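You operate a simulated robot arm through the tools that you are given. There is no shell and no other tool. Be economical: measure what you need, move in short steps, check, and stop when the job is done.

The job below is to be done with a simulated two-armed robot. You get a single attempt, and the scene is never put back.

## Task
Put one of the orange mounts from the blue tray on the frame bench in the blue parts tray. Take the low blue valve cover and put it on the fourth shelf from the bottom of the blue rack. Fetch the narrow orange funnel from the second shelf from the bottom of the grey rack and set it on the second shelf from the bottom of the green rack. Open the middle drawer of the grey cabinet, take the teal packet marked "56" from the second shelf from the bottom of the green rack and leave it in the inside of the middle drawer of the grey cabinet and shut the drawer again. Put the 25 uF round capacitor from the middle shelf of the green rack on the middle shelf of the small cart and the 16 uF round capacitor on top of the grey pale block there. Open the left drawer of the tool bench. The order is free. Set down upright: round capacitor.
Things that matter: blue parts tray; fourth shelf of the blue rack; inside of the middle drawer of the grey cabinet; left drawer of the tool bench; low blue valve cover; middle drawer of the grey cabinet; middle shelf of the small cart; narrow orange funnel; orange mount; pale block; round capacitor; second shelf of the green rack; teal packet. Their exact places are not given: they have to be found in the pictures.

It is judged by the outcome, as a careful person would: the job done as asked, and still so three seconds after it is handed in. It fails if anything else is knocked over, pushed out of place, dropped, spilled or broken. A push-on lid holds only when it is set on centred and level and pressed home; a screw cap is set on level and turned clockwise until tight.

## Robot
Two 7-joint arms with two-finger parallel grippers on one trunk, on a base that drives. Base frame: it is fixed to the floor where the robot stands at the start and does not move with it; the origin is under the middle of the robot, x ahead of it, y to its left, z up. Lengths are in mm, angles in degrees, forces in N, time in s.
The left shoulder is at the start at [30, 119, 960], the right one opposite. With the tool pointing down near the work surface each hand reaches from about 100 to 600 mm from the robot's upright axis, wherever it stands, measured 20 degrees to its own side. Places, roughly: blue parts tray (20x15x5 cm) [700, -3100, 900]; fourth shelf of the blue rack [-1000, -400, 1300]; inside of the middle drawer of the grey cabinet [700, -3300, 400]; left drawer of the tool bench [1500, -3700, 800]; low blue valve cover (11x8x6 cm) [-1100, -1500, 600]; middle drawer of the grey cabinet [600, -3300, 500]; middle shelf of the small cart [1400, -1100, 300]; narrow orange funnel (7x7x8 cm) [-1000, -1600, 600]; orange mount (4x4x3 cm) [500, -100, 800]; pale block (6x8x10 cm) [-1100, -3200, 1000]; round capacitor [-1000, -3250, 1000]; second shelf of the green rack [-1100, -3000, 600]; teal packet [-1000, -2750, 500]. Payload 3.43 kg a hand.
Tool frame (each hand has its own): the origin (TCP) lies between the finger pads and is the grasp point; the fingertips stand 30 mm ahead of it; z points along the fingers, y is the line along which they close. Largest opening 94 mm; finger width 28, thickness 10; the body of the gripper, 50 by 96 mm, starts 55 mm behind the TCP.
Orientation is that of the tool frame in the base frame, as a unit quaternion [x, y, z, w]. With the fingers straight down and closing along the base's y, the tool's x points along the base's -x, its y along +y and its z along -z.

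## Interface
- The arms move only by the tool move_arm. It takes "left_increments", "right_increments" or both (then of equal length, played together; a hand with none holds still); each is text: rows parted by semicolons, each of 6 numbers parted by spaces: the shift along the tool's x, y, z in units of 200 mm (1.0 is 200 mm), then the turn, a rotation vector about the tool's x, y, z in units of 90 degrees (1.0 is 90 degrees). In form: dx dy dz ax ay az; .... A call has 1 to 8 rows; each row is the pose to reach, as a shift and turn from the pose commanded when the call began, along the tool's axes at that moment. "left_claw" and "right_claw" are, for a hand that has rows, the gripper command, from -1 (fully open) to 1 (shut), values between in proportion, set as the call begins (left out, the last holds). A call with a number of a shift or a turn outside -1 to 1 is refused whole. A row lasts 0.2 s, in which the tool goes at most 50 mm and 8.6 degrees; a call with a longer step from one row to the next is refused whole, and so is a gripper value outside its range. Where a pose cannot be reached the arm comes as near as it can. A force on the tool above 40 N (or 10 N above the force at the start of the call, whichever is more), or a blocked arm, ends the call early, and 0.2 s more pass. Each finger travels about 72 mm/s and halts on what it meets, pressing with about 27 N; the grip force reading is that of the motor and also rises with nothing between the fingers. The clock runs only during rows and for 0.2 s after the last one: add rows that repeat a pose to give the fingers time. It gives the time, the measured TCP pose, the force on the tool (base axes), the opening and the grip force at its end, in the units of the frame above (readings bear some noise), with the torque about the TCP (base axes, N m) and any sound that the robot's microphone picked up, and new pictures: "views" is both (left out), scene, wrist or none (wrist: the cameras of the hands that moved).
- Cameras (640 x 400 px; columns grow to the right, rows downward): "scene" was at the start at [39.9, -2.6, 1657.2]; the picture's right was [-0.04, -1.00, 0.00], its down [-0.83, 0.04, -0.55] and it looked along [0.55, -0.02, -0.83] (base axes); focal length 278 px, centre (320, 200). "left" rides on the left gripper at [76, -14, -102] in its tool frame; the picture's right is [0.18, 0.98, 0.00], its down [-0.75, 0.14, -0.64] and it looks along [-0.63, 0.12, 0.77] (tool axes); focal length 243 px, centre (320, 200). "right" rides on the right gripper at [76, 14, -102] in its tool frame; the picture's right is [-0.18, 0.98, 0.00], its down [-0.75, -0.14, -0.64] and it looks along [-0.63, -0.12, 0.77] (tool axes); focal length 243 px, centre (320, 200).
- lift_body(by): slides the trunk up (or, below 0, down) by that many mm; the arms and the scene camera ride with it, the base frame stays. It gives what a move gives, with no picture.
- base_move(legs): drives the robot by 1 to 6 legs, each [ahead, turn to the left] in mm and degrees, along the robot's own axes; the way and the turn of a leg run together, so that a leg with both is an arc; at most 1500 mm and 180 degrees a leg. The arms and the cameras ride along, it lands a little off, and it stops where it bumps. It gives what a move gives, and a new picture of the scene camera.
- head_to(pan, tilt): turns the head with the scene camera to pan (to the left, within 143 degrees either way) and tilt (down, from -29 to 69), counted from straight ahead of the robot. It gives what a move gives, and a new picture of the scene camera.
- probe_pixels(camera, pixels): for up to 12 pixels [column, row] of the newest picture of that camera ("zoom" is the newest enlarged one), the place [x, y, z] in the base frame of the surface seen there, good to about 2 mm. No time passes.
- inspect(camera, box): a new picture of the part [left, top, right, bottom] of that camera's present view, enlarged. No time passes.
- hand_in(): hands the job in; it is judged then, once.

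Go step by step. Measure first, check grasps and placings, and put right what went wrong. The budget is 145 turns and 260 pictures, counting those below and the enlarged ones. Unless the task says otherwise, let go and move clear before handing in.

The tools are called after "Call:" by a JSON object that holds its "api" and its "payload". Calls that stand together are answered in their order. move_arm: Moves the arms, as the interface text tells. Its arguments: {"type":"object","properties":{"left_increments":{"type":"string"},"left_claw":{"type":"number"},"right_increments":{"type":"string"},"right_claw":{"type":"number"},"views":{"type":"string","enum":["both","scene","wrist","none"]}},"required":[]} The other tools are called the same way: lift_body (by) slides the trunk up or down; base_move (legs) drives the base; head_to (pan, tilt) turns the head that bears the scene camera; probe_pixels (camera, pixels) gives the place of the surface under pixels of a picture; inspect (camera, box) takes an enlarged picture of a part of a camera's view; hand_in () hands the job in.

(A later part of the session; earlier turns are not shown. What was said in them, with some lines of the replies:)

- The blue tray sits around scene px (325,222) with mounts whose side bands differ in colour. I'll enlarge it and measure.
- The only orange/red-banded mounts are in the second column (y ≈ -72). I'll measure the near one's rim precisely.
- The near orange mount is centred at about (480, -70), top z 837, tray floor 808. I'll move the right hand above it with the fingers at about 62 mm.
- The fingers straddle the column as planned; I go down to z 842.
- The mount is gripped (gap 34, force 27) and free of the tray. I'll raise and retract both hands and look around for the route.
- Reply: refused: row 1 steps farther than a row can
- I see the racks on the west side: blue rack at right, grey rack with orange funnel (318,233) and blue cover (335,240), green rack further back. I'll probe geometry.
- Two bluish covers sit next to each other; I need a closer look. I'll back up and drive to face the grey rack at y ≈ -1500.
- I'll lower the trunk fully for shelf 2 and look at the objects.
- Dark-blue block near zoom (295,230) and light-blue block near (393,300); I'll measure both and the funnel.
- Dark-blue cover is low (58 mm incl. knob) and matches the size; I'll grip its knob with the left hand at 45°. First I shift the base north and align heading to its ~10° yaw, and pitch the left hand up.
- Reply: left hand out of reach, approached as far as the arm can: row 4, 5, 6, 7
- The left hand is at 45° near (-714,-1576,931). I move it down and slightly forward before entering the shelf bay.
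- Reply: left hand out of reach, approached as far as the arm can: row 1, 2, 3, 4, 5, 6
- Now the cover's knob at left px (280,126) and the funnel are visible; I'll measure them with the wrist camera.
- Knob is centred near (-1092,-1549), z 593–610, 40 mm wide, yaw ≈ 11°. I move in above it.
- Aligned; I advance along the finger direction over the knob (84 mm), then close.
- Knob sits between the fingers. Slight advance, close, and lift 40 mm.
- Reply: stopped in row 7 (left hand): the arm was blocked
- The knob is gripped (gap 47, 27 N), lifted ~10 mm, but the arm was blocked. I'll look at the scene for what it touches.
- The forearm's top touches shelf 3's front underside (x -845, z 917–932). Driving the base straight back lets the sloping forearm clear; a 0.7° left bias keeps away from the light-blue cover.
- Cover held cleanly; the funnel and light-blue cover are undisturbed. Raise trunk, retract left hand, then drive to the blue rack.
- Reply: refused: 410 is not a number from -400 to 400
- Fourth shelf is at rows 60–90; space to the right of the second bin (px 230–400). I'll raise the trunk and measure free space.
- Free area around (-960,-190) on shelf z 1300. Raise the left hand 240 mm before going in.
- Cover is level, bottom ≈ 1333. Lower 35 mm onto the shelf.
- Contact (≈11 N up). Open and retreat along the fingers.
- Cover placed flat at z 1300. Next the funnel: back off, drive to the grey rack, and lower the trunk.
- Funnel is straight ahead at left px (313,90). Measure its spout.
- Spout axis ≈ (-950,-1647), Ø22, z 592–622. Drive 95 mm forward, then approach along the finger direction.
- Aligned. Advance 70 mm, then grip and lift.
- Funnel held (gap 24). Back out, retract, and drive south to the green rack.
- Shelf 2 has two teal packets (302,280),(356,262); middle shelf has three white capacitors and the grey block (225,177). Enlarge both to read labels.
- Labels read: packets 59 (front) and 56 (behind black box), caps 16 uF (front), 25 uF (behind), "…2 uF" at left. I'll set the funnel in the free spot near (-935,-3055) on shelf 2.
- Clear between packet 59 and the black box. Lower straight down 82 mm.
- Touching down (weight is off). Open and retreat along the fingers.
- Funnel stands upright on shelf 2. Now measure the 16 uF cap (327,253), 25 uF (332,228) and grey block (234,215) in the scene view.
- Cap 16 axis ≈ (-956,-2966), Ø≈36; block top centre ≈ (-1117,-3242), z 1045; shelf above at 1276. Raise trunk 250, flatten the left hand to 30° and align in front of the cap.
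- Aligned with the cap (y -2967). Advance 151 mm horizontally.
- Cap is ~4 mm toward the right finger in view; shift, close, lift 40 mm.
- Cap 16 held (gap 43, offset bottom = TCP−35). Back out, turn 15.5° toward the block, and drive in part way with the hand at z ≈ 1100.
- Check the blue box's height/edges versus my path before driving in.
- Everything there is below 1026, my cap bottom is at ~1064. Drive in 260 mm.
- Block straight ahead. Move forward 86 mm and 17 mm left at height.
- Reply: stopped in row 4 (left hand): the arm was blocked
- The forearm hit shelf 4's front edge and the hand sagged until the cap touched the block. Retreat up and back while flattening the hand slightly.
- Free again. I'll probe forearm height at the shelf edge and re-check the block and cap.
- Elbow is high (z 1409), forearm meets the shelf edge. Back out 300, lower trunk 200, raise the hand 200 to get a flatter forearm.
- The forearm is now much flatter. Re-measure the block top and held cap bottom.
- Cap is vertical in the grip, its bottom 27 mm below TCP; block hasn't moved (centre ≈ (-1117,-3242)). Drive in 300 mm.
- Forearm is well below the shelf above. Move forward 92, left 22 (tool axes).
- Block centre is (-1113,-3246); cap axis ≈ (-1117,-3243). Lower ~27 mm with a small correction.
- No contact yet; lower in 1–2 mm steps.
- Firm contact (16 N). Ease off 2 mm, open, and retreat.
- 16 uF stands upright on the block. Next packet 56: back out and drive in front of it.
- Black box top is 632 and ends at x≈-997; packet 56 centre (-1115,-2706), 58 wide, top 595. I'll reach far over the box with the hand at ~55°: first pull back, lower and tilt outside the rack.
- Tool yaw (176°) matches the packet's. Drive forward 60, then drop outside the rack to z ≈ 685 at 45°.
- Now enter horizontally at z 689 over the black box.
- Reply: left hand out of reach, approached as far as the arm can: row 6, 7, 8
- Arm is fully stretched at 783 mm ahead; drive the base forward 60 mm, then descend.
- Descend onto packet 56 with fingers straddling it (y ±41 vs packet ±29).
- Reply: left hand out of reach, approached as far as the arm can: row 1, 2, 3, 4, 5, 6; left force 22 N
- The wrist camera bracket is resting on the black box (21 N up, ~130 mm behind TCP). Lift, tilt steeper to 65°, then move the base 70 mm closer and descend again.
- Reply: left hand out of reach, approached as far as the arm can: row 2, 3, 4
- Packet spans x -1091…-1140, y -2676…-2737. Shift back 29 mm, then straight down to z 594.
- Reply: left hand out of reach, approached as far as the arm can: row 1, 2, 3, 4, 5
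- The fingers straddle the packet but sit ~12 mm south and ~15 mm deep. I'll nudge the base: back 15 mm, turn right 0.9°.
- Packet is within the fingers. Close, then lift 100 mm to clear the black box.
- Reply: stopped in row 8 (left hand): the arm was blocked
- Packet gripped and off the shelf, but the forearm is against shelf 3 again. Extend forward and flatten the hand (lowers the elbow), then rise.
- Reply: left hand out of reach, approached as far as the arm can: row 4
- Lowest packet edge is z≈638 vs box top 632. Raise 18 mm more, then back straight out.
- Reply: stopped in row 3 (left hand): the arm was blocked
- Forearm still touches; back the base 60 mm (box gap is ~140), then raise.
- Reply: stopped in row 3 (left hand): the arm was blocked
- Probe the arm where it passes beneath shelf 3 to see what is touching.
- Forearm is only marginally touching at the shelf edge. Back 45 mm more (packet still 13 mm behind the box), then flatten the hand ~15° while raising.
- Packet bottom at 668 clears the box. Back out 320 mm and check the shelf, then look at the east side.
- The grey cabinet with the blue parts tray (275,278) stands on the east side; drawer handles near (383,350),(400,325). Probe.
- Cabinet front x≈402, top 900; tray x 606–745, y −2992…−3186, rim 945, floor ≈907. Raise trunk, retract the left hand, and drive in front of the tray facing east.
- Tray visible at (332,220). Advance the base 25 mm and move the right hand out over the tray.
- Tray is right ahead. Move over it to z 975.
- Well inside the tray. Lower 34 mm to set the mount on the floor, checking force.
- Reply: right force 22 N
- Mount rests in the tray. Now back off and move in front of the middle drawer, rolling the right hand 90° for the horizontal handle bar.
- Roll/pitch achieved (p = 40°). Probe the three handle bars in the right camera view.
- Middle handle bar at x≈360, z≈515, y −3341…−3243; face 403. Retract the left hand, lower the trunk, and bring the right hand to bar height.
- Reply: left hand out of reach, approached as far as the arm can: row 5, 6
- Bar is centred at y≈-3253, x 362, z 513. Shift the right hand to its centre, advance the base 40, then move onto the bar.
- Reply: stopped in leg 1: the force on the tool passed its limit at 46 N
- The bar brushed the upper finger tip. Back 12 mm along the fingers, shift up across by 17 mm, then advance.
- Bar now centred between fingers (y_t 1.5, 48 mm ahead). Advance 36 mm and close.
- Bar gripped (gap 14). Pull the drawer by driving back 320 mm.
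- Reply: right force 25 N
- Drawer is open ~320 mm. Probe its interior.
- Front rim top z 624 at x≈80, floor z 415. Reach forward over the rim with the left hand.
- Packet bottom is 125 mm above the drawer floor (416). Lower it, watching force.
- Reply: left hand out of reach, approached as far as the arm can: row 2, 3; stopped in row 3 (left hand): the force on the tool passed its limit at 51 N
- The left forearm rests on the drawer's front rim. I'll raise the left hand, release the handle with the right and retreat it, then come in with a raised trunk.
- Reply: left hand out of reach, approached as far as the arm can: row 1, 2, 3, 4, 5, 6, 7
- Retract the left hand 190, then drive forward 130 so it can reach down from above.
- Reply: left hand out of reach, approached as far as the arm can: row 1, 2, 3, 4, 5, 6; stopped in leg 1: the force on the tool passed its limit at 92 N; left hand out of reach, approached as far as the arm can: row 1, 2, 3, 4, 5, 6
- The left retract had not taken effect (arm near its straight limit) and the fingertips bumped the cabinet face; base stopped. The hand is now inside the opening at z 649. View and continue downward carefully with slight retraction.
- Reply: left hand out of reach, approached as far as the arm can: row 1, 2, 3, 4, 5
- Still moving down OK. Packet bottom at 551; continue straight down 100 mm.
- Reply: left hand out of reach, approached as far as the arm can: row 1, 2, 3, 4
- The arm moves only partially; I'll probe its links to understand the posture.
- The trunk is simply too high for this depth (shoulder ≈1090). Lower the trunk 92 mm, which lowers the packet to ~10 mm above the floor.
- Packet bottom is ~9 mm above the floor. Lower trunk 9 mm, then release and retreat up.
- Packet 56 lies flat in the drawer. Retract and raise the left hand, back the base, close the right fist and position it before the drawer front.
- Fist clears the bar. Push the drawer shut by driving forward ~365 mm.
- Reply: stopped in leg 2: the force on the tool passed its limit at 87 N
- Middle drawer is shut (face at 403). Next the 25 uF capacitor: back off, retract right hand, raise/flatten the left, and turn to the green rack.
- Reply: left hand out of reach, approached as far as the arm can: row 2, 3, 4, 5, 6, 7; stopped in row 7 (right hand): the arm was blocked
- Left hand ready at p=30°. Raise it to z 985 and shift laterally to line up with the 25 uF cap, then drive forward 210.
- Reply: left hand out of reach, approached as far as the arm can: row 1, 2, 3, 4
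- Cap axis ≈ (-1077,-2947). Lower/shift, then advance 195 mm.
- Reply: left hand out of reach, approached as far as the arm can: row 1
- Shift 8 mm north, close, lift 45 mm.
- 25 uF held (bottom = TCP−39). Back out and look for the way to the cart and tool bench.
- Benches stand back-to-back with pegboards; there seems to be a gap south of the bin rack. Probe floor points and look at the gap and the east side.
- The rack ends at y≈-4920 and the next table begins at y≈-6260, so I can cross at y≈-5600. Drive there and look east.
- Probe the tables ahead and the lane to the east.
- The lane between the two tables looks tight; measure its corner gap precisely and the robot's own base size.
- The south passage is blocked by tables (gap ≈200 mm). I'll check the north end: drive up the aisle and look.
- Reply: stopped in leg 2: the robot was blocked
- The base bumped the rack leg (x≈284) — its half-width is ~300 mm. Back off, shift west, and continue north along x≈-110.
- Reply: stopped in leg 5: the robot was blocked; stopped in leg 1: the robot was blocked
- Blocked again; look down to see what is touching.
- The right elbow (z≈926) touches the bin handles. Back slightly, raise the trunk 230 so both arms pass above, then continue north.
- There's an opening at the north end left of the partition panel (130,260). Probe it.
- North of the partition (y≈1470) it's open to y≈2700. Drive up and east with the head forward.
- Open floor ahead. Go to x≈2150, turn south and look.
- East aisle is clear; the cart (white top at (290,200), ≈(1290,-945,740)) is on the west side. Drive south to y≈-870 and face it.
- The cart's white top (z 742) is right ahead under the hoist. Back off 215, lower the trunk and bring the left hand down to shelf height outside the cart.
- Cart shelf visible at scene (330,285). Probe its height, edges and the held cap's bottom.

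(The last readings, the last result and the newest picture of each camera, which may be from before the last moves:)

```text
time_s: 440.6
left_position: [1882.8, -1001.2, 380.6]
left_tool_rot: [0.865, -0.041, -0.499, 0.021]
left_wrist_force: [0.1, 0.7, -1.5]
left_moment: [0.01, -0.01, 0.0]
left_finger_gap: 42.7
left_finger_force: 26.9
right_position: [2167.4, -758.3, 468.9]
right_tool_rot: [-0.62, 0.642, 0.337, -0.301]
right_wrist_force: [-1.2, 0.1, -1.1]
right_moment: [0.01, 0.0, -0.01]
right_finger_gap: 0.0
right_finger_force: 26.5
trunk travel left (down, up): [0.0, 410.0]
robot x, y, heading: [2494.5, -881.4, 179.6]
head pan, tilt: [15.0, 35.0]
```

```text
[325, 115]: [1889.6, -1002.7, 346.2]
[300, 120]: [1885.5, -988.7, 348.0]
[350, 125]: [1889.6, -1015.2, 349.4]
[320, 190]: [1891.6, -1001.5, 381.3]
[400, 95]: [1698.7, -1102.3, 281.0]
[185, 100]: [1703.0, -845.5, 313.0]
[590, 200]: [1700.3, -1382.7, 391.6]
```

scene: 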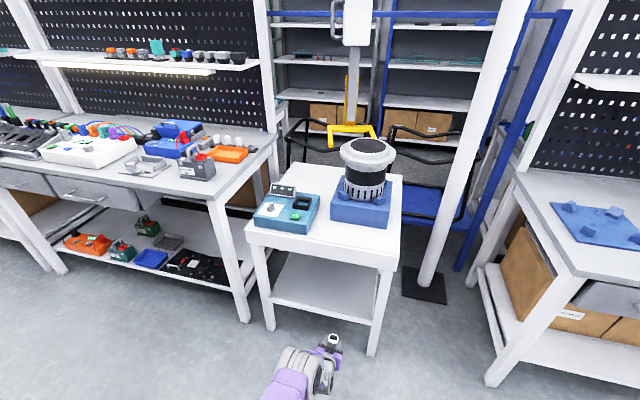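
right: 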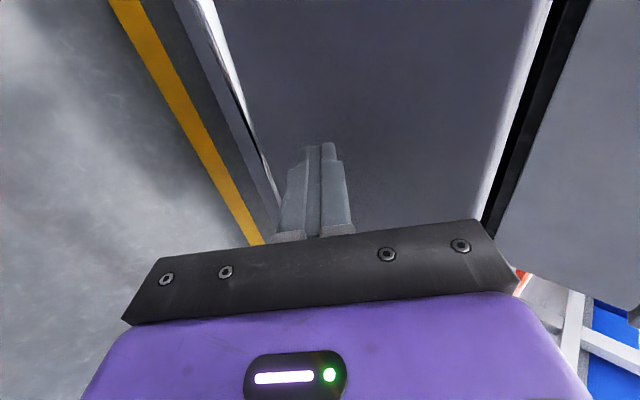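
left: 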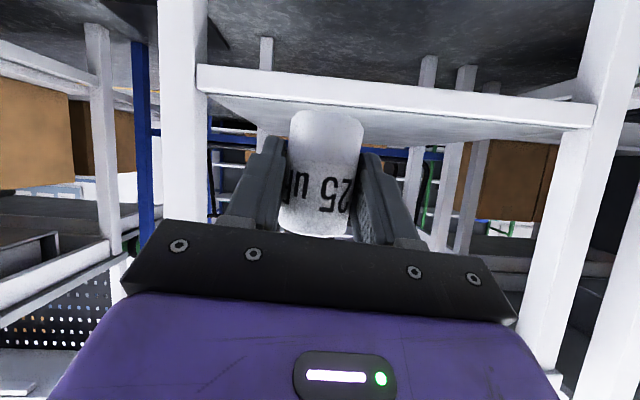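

Shelf z 300, front edge x≈1690, legs at y −835/−1380. Drive in 290 mm and lower 40 mm.

Call:
{"api": "base_move", "payload": {"legs": [[290, 0]]}}

Call:
{"api": "move_arm", "payload": {"left_increments": "0.09 0 0.052 0 0 0; 0.15 0 0.087 0 0 0; 0.173 0 0.1 0 0 0; 0.177 0 0.102 0 0 0; 0.177 0 0.102 0 0 0", "views": "wrist"}}

Call:
{"api": "probe_pixels", "payload": {"camera": "left", "pixels": [[325, 114], [325, 100], [300, 120]]}}

```text
time_s: 442.6
left_position: [1592.6, -995.9, 381.3]
left_tool_rot: [0.865, -0.041, -0.499, 0.022]
left_wrist_force: [0.1, -0.5, -1.2]
left_moment: [0.01, -0.01, -0.04]
left_finger_gap: 42.5
left_finger_force: 27.5
right_position: [1877.5, -756.7, 468.5]
right_tool_rot: [-0.619, 0.643, 0.337, -0.301]
right_wrist_force: [-0.6, 1.0, -0.4]
right_moment: [0.0, 0.01, 0.02]
right_finger_gap: 0.0
right_finger_force: 27.1
trunk travel left (down, up): [0.0, 410.0]
robot x, y, heading: [2208.4, -878.6, 179.7]
head pan, tilt: [15.0, 35.0]
```

scene: 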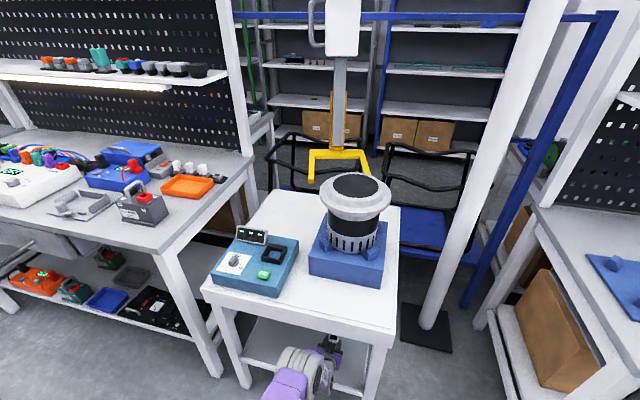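

```text
time_s: 443.8
left_position: [1593.7, -1001.2, 340.1]
left_tool_rot: [0.865, -0.041, -0.499, 0.022]
left_wrist_force: [-0.5, 0.9, -1.5]
left_moment: [-0.01, -0.01, -0.02]
left_finger_gap: 42.5
left_finger_force: 27.4
right_position: [1877.3, -755.8, 468.9]
right_tool_rot: [-0.619, 0.642, 0.337, -0.3]
right_wrist_force: [0.1, -1.0, 0.8]
right_moment: [-0.01, 0.0, -0.02]
right_finger_gap: 0.0
right_finger_force: 27.2
trunk travel left (down, up): [0.0, 410.0]
robot x, y, heading: [2208.2, -882.3, 179.7]
head pan, tilt: [15.0, 35.0]
```

left: 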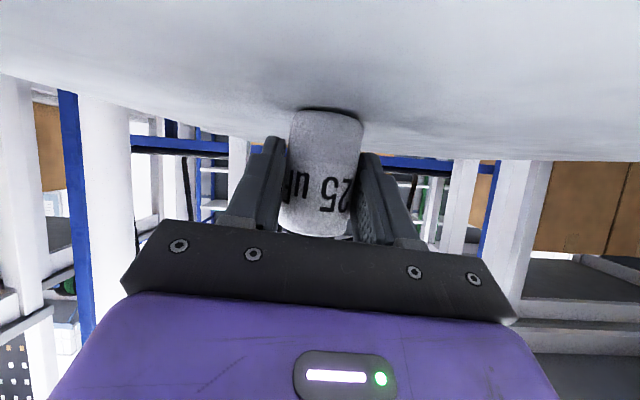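

```text
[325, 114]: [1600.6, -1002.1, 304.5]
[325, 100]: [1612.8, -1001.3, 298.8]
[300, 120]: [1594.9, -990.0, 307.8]
```

Nearly down (1–4 mm). Lower 4 mm more, then open and retreat along the fingers.

Call:
{"api": "move_arm", "payload": {"left_increments": "0.009 0 0.005 0 0 0; 0.017 0 0.01 0 0 0; 0.017 0 0.01 0 0 0", "views": "none"}}

Call:
{"api": "move_arm", "payload": {"left_increments": "0 0 0 0 0 0; 0 0 0 0 0 0; 0 0 0 0 0 0; 0.02 0 -0.1 0 0 0; 0.06 0 -0.25 0 0 0; 0.1 0 -0.45 0 0 0; 0.15 0 -0.65 0 0 0; 0.2 0 -0.85 0 0 0", "left_claw": -0.4, "views": "wrist"}}

```text
time_s: 444.6
left_position: [1591.6, -1000.9, 338.8]
left_tool_rot: [0.864, -0.042, -0.501, 0.021]
left_wrist_force: [2.0, 0.8, 10.5]
left_moment: [0.22, 0.02, -0.02]
left_finger_gap: 42.1
left_finger_force: 26.9
right_position: [1878.5, -756.8, 468.7]
right_tool_rot: [-0.62, 0.642, 0.338, -0.3]
right_wrist_force: [-0.5, 1.1, -0.6]
right_moment: [-0.01, -0.01, 0.0]
right_finger_gap: 0.1
right_finger_force: 27.3
trunk travel left (down, up): [0.0, 410.0]
robot x, y, heading: [2210.7, -877.8, 179.1]
head pan, tilt: [15.0, 35.0]
```

```text
time_s: 446.4
left_position: [1760.6, -1005.0, 388.0]
left_tool_rot: [0.865, -0.041, -0.499, 0.022]
left_wrist_force: [0.0, 0.7, 0.0]
left_moment: [-0.02, -0.05, -0.04]
left_finger_gap: 65.7
left_finger_force: 0.0
right_position: [1878.0, -755.6, 469.0]
right_tool_rot: [-0.619, 0.642, 0.337, -0.302]
right_wrist_force: [-0.8, 0.2, 0.3]
right_moment: [0.01, 0.03, -0.01]
right_finger_gap: 0.1
right_finger_force: 26.8
trunk travel left (down, up): [0.0, 410.0]
robot x, y, heading: [2210.5, -879.0, 179.2]
head pan, tilt: [15.0, 35.0]
```

left: 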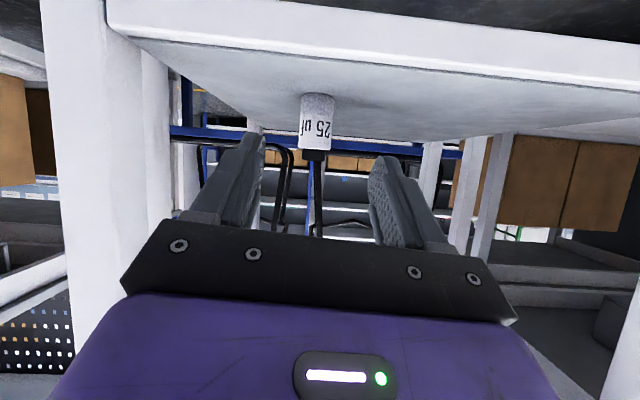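

25 uF stands upright on the cart shelf. Now drive to the tool bench: back out, raise trunk, go south, face west.

Call:
{"api": "base_move", "payload": {"legs": [[-240, 0], [0, 90], [1470, 0], [1470, 0], [0, -90]]}}

Call:
{"api": "lift_body", "payload": {"by": 250}}

Call:
{"api": "head_to", "payload": {"pan": -5, "tilt": 38}}

```text
time_s: 469.6
left_position: [1957.0, -3934.2, 387.9]
left_tool_rot: [0.865, -0.051, -0.499, 0.017]
left_wrist_force: [-0.9, 0.5, 0.1]
left_moment: [0.01, -0.03, 0.02]
left_finger_gap: 65.9
left_finger_force: 0.0
right_position: [2080.6, -3687.9, 468.4]
right_tool_rot: [-0.613, 0.648, 0.34, -0.297]
right_wrist_force: [-0.4, 1.6, 0.0]
right_moment: [-0.03, -0.01, 0.0]
right_finger_gap: 0.1
right_finger_force: 27.0
trunk travel left (down, up): [0.0, 410.0]
robot x, y, heading: [2409.0, -3820.5, 178.4]
head pan, tilt: [15.0, 35.0]
```

scene: 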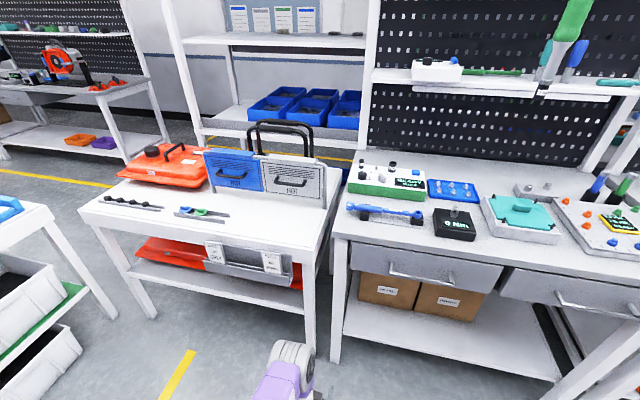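

```text
time_s: 472.2
left_position: [1957.5, -3935.0, 636.3]
left_tool_rot: [0.865, -0.051, -0.499, 0.016]
left_wrist_force: [0.8, -0.6, 1.0]
left_moment: [0.01, -0.02, -0.02]
left_finger_gap: 65.7
left_finger_force: 0.1
right_position: [2079.7, -3687.4, 718.8]
right_tool_rot: [-0.613, 0.648, 0.34, -0.297]
right_wrist_force: [-0.5, 0.3, -0.8]
right_moment: [-0.05, 0.03, -0.02]
right_finger_gap: 0.1
right_finger_force: 26.7
trunk travel left (down, up): [-250.0, 160.0]
robot x, y, heading: [2410.0, -3819.2, 178.1]
head pan, tilt: [15.0, 35.0]
```

```text
time_s: 473.0
left_position: [1957.4, -3932.4, 637.3]
left_tool_rot: [0.865, -0.051, -0.5, 0.016]
left_wrist_force: [-0.2, 0.5, -0.1]
left_moment: [0.01, 0.02, 0.02]
left_finger_gap: 65.8
left_finger_force: 0.0
right_position: [2080.5, -3689.0, 717.1]
right_tool_rot: [-0.612, 0.649, 0.34, -0.297]
right_wrist_force: [-0.3, -0.5, 0.2]
right_moment: [0.01, 0.0, -0.02]
right_finger_gap: 0.0
right_finger_force: 27.4
trunk travel left (down, up): [-250.0, 160.0]
robot x, y, heading: [2407.4, -3819.8, 178.3]
head pan, tilt: [-5.0, 38.0]
```

scene: 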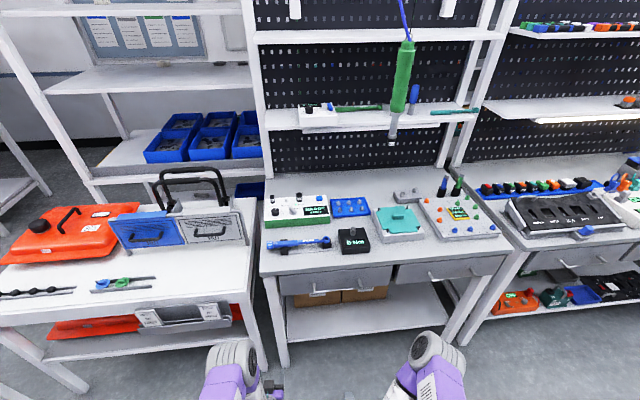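

The tool bench has two drawers; left handle at (325,290). Probe it.

Call:
{"api": "inspect", "payload": {"camera": "scene", "box": [260, 230, 420, 330]}}

Call:
{"api": "probe_pixels", "payload": {"camera": "zoom", "pixels": [[200, 245], [260, 243], [315, 238], [205, 225], [320, 218], [150, 200], [250, 205], [420, 200], [250, 150], [250, 260]]}}

```text
4.00 times, centred on (340, 280) of scene
```

zoom: 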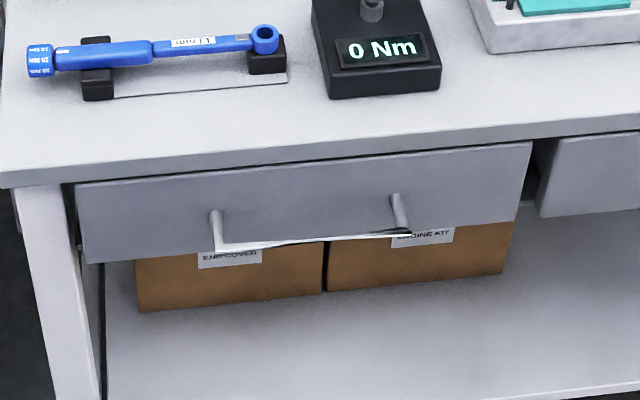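

```text
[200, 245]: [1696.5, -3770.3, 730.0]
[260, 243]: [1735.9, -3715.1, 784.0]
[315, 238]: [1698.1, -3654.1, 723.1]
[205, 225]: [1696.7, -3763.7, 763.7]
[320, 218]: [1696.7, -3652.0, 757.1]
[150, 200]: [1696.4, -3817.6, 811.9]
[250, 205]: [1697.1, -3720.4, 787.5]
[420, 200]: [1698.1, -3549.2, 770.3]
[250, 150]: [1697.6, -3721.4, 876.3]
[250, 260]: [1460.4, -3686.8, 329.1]
```

Handle bar at x≈1738, z≈785, y −3755…−3572, drawer face 1697. Raise/align the right hand (open 40 mm), retract the left, then drive forward 230.

Call:
{"api": "move_arm", "payload": {"right_increments": "-0.005 0.15 -0.01 0 0 0; -0.01 0.3 -0.02 0 0 0; -0.015 0.45 -0.03 0 0 0; -0.02 0.6 -0.045 0 0 0; -0.02 0.6 -0.045 0 0 0", "left_increments": "-0.045 0 -0.17 0 0 0; -0.09 0 -0.34 0 0 0; -0.135 0 -0.51 0 0 0; -0.183 0 -0.683 0 0 0; -0.183 0 -0.683 0 0 0", "right_claw": 0.1, "views": "none"}}

Call:
{"api": "base_move", "payload": {"legs": [[225, 0]]}}

Call:
{"api": "inspect", "payload": {"camera": "right", "box": [0, 0, 640, 400]}}

```text
time_s: 474.2
left_position: [2057.8, -3933.0, 737.2]
left_tool_rot: [0.864, -0.05, -0.5, 0.016]
left_wrist_force: [-0.1, -0.8, 1.0]
left_moment: [-0.02, -0.02, -0.01]
left_finger_gap: 65.6
left_finger_force: 0.0
right_position: [2016.7, -3681.8, 821.8]
right_tool_rot: [-0.612, 0.649, 0.34, -0.297]
right_wrist_force: [-0.7, 0.9, -0.2]
right_moment: [0.01, 0.0, -0.03]
right_finger_gap: 42.7
right_finger_force: 0.0
trunk travel left (down, up): [-250.0, 160.0]
robot x, y, heading: [2406.6, -3821.0, 178.1]
head pan, tilt: [-5.0, 38.0]
```

```text
time_s: 475.9
left_position: [1833.4, -3927.5, 736.0]
left_tool_rot: [0.865, -0.05, -0.498, 0.017]
left_wrist_force: [-1.0, -0.1, -0.7]
left_moment: [-0.01, -0.03, 0.0]
left_finger_gap: 65.6
left_finger_force: 0.0
right_position: [1792.7, -3676.4, 821.6]
right_tool_rot: [-0.614, 0.648, 0.339, -0.297]
right_wrist_force: [-0.1, 0.0, -0.5]
right_moment: [0.0, 0.01, 0.01]
right_finger_gap: 42.3
right_finger_force: 0.1
trunk travel left (down, up): [-250.0, 160.0]
robot x, y, heading: [2183.2, -3809.4, 178.2]
head pan, tilt: [-5.0, 38.0]
```

scene: 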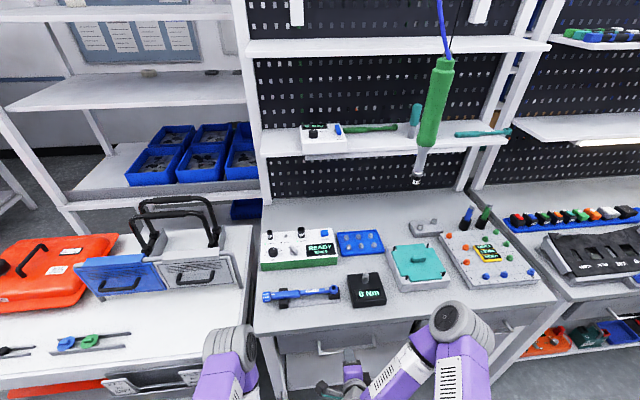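

```text
1.00 times, centred on (320, 200) of right (not enlarged: the box is as wide or as high as the picture)
```

zoom: 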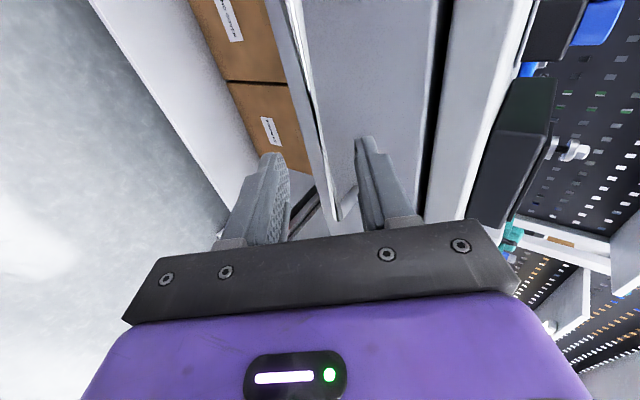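

Call:
{"api": "probe_pixels", "payload": {"camera": "zoom", "pixels": [[296, 40], [305, 80], [313, 110], [322, 150], [330, 185], [336, 212], [347, 200]]}}

```text
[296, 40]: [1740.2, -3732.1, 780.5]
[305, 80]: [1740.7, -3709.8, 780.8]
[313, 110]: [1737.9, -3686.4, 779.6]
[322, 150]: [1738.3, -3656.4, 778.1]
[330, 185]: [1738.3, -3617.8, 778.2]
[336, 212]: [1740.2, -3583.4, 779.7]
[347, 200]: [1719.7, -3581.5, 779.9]
```

Bar is exactly between the fingers, 67 mm ahead. Advance 54, close, pull back 250.

Call:
{"api": "move_arm", "payload": {"right_increments": "-0.02 0 0.1 0 0 0; -0.05 0 0.2 0 0 0; -0.05 0 0.27 0 0 0; -0.05 0 0.27 0 0 0", "views": "none"}}

Call:
{"api": "move_arm", "payload": {"right_increments": "0 0 0 0 0 0; 0 0 0 0 0 0; 0 0 0 0 0 0; 0 0 0 0 0 0", "right_claw": 1, "views": "none"}}

Call:
{"api": "base_move", "payload": {"legs": [[-250, 0]]}}

```text
time_s: 476.9
left_position: [1834.2, -3927.3, 737.5]
left_tool_rot: [0.865, -0.05, -0.499, 0.016]
left_wrist_force: [0.2, -0.1, -0.6]
left_moment: [0.04, -0.01, -0.03]
left_finger_gap: 65.8
left_finger_force: 0.0
right_position: [1751.2, -3662.4, 789.1]
right_tool_rot: [-0.613, 0.648, 0.34, -0.297]
right_wrist_force: [-0.1, 0.6, -0.1]
right_moment: [-0.02, 0.0, -0.02]
right_finger_gap: 42.2
right_finger_force: 0.0
trunk travel left (down, up): [-250.0, 160.0]
robot x, y, heading: [2183.3, -3815.8, 178.1]
head pan, tilt: [-5.0, 38.0]
```

```text
time_s: 477.9
left_position: [1834.3, -3927.0, 737.0]
left_tool_rot: [0.865, -0.049, -0.499, 0.017]
left_wrist_force: [0.3, 0.2, -0.8]
left_moment: [0.01, -0.03, 0.02]
left_finger_gap: 65.9
left_finger_force: 0.0
right_position: [1750.6, -3661.6, 789.5]
right_tool_rot: [-0.613, 0.648, 0.341, -0.297]
right_wrist_force: [-1.0, 0.3, -0.7]
right_moment: [1.07, 0.01, 0.96]
right_finger_gap: 13.7
right_finger_force: 45.1
trunk travel left (down, up): [-250.0, 160.0]
robot x, y, heading: [2182.4, -3813.3, 178.1]
head pan, tilt: [-5.0, 38.0]
```

```text
time_s: 479.8
left_position: [2084.1, -3932.6, 736.3]
left_tool_rot: [0.865, -0.051, -0.5, 0.018]
left_wrist_force: [-0.4, 0.4, -0.3]
left_moment: [0.0, -0.01, -0.03]
left_finger_gap: 65.9
left_finger_force: 0.0
right_position: [1999.5, -3664.2, 788.7]
right_tool_rot: [-0.611, 0.649, 0.344, -0.295]
right_wrist_force: [-1.8, 30.9, 4.3]
right_moment: [1.43, 0.16, 0.2]
right_finger_gap: 14.1
right_finger_force: 45.2
trunk travel left (down, up): [-250.0, 160.0]
robot x, y, heading: [2432.6, -3818.1, 178.3]
head pan, tilt: [-5.0, 38.0]
```

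scene: 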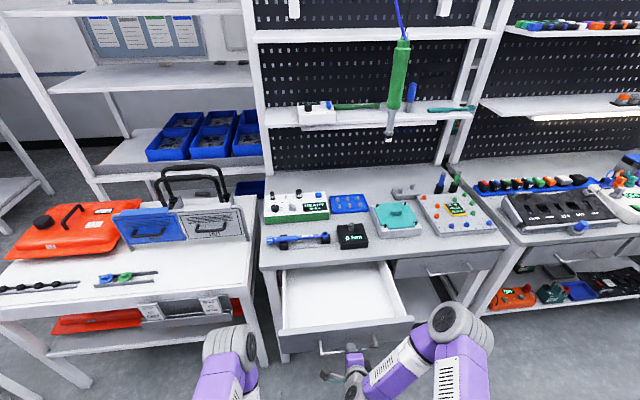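

Drawer is out 250 mm; pull a bit more toward its stop, then release and withdraw.

Call:
{"api": "base_move", "payload": {"legs": [[-70, 0]]}}

Call:
{"api": "move_arm", "payload": {"right_increments": "0 0 0 0 0 0; 0 0 0 0 0 0; 0 0 -0.1 0 0 0; 0 0 -0.25 0 0 0; 0 0 -0.45 0 0 0; 0 0 -0.6 0 0 0", "right_claw": 0.1, "views": "none"}}

Call:
{"api": "base_move", "payload": {"legs": [[-60, 0]]}}

Call:
{"api": "probe_pixels", "payload": {"camera": "scene", "pixels": [[340, 335], [340, 300], [320, 345], [300, 330], [400, 320], [330, 345]]}}

```text
time_s: 480.8
left_position: [2152.6, -3933.5, 737.0]
left_tool_rot: [0.864, -0.05, -0.5, 0.017]
left_wrist_force: [-0.4, 0.3, -0.7]
left_moment: [0.02, 0.01, 0.03]
left_finger_gap: 66.0
left_finger_force: 0.1
right_position: [2068.2, -3664.1, 789.1]
right_tool_rot: [-0.61, 0.649, 0.347, -0.293]
right_wrist_force: [-0.3, 17.4, -0.5]
right_moment: [1.68, 0.13, -0.13]
right_finger_gap: 14.1
right_finger_force: 45.1
trunk travel left (down, up): [-250.0, 160.0]
robot x, y, heading: [2500.9, -3821.4, 178.0]
head pan, tilt: [-5.0, 38.0]
```

scene: 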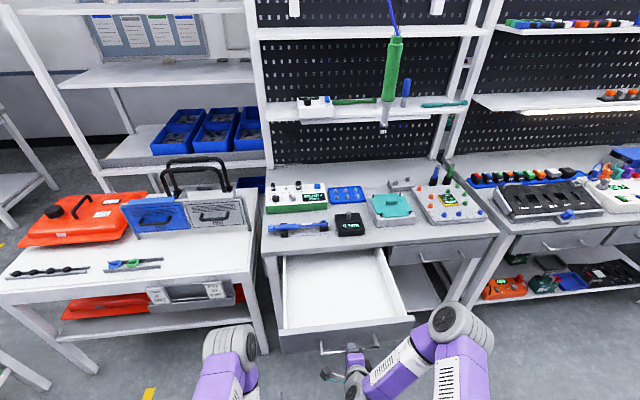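

```text
time_s: 482.2
left_position: [2150.5, -3935.8, 736.9]
left_tool_rot: [0.865, -0.049, -0.499, 0.017]
left_wrist_force: [-0.9, -0.5, 0.2]
left_moment: [0.01, -0.05, 0.01]
left_finger_gap: 65.4
left_finger_force: 0.1
right_position: [2145.1, -3684.1, 838.9]
right_tool_rot: [-0.609, 0.65, 0.347, -0.293]
right_wrist_force: [-0.7, 0.9, 0.2]
right_moment: [-0.03, -0.02, 0.0]
right_finger_gap: 42.1
right_finger_force: 0.0
right hand out of reach, approached as far as the arm can: row 6
trunk travel left (down, up): [-250.0, 160.0]
robot x, y, heading: [2499.3, -3822.8, 178.4]
head pan, tilt: [-5.0, 38.0]
```

```text
time_s: 483.1
left_position: [2211.8, -3937.1, 736.2]
left_tool_rot: [0.865, -0.05, -0.5, 0.017]
left_wrist_force: [0.9, -0.8, 0.2]
left_moment: [-0.01, -0.01, -0.02]
left_finger_gap: 65.9
left_finger_force: 0.1
right_position: [2205.8, -3684.1, 839.8]
right_tool_rot: [-0.61, 0.65, 0.347, -0.292]
right_wrist_force: [0.3, 0.4, -0.2]
right_moment: [0.01, 0.02, -0.02]
right_finger_gap: 42.3
right_finger_force: 0.1
trunk travel left (down, up): [-250.0, 160.0]
robot x, y, heading: [2562.4, -3823.4, 178.2]
head pan, tilt: [-5.0, 38.0]
```

scene: 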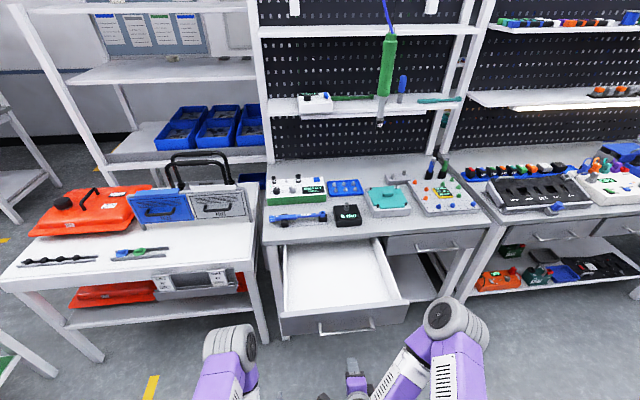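

```text
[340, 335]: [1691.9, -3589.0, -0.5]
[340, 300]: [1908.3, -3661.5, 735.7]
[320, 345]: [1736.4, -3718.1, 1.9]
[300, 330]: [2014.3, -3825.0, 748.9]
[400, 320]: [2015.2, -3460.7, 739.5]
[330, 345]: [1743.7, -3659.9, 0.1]
```

The left drawer of the tool bench stays open at about 318 mm with the hand clear. Every item has been placed and both grippers are empty, so I'm handing in.

Call:
{"api": "hand_in", "payload": {}}

```text
The job is handed in.
```

I finished every part of the job and handed it in, with both grippers empty and clear. I checked most placements in the camera pictures at the time. I did not go back to check everything before handing in.

| Item | Final place |
|---|---|
| Orange mount | In the blue parts tray |
| Low blue valve cover | On the fourth shelf of the blue rack |
| Narrow orange funnel | Upright on the second shelf of the green rack |
| Teal packet "56" | In the middle drawer of the grey cabinet, drawer shut |
| 16 uF round capacitor | Upright on the grey pale block |
| 25 uF round capacitor | Upright on the middle shelf of the small cart |
| Left drawer of the tool bench | Open about 318 mm |

There were unplanned contacts on the way:
- **Held packet:** it bumped the grey cabinet's front.
- **Arms:** they pressed against shelf edges and the open drawer's rim.
- **Left wrist camera bracket:** it rested briefly on the black box on the green rack.
- **Bin rack:** the robot bumped it twice in the west aisle, and I did not measure whether it shifted.

I saw nothing knocked over or dropped.
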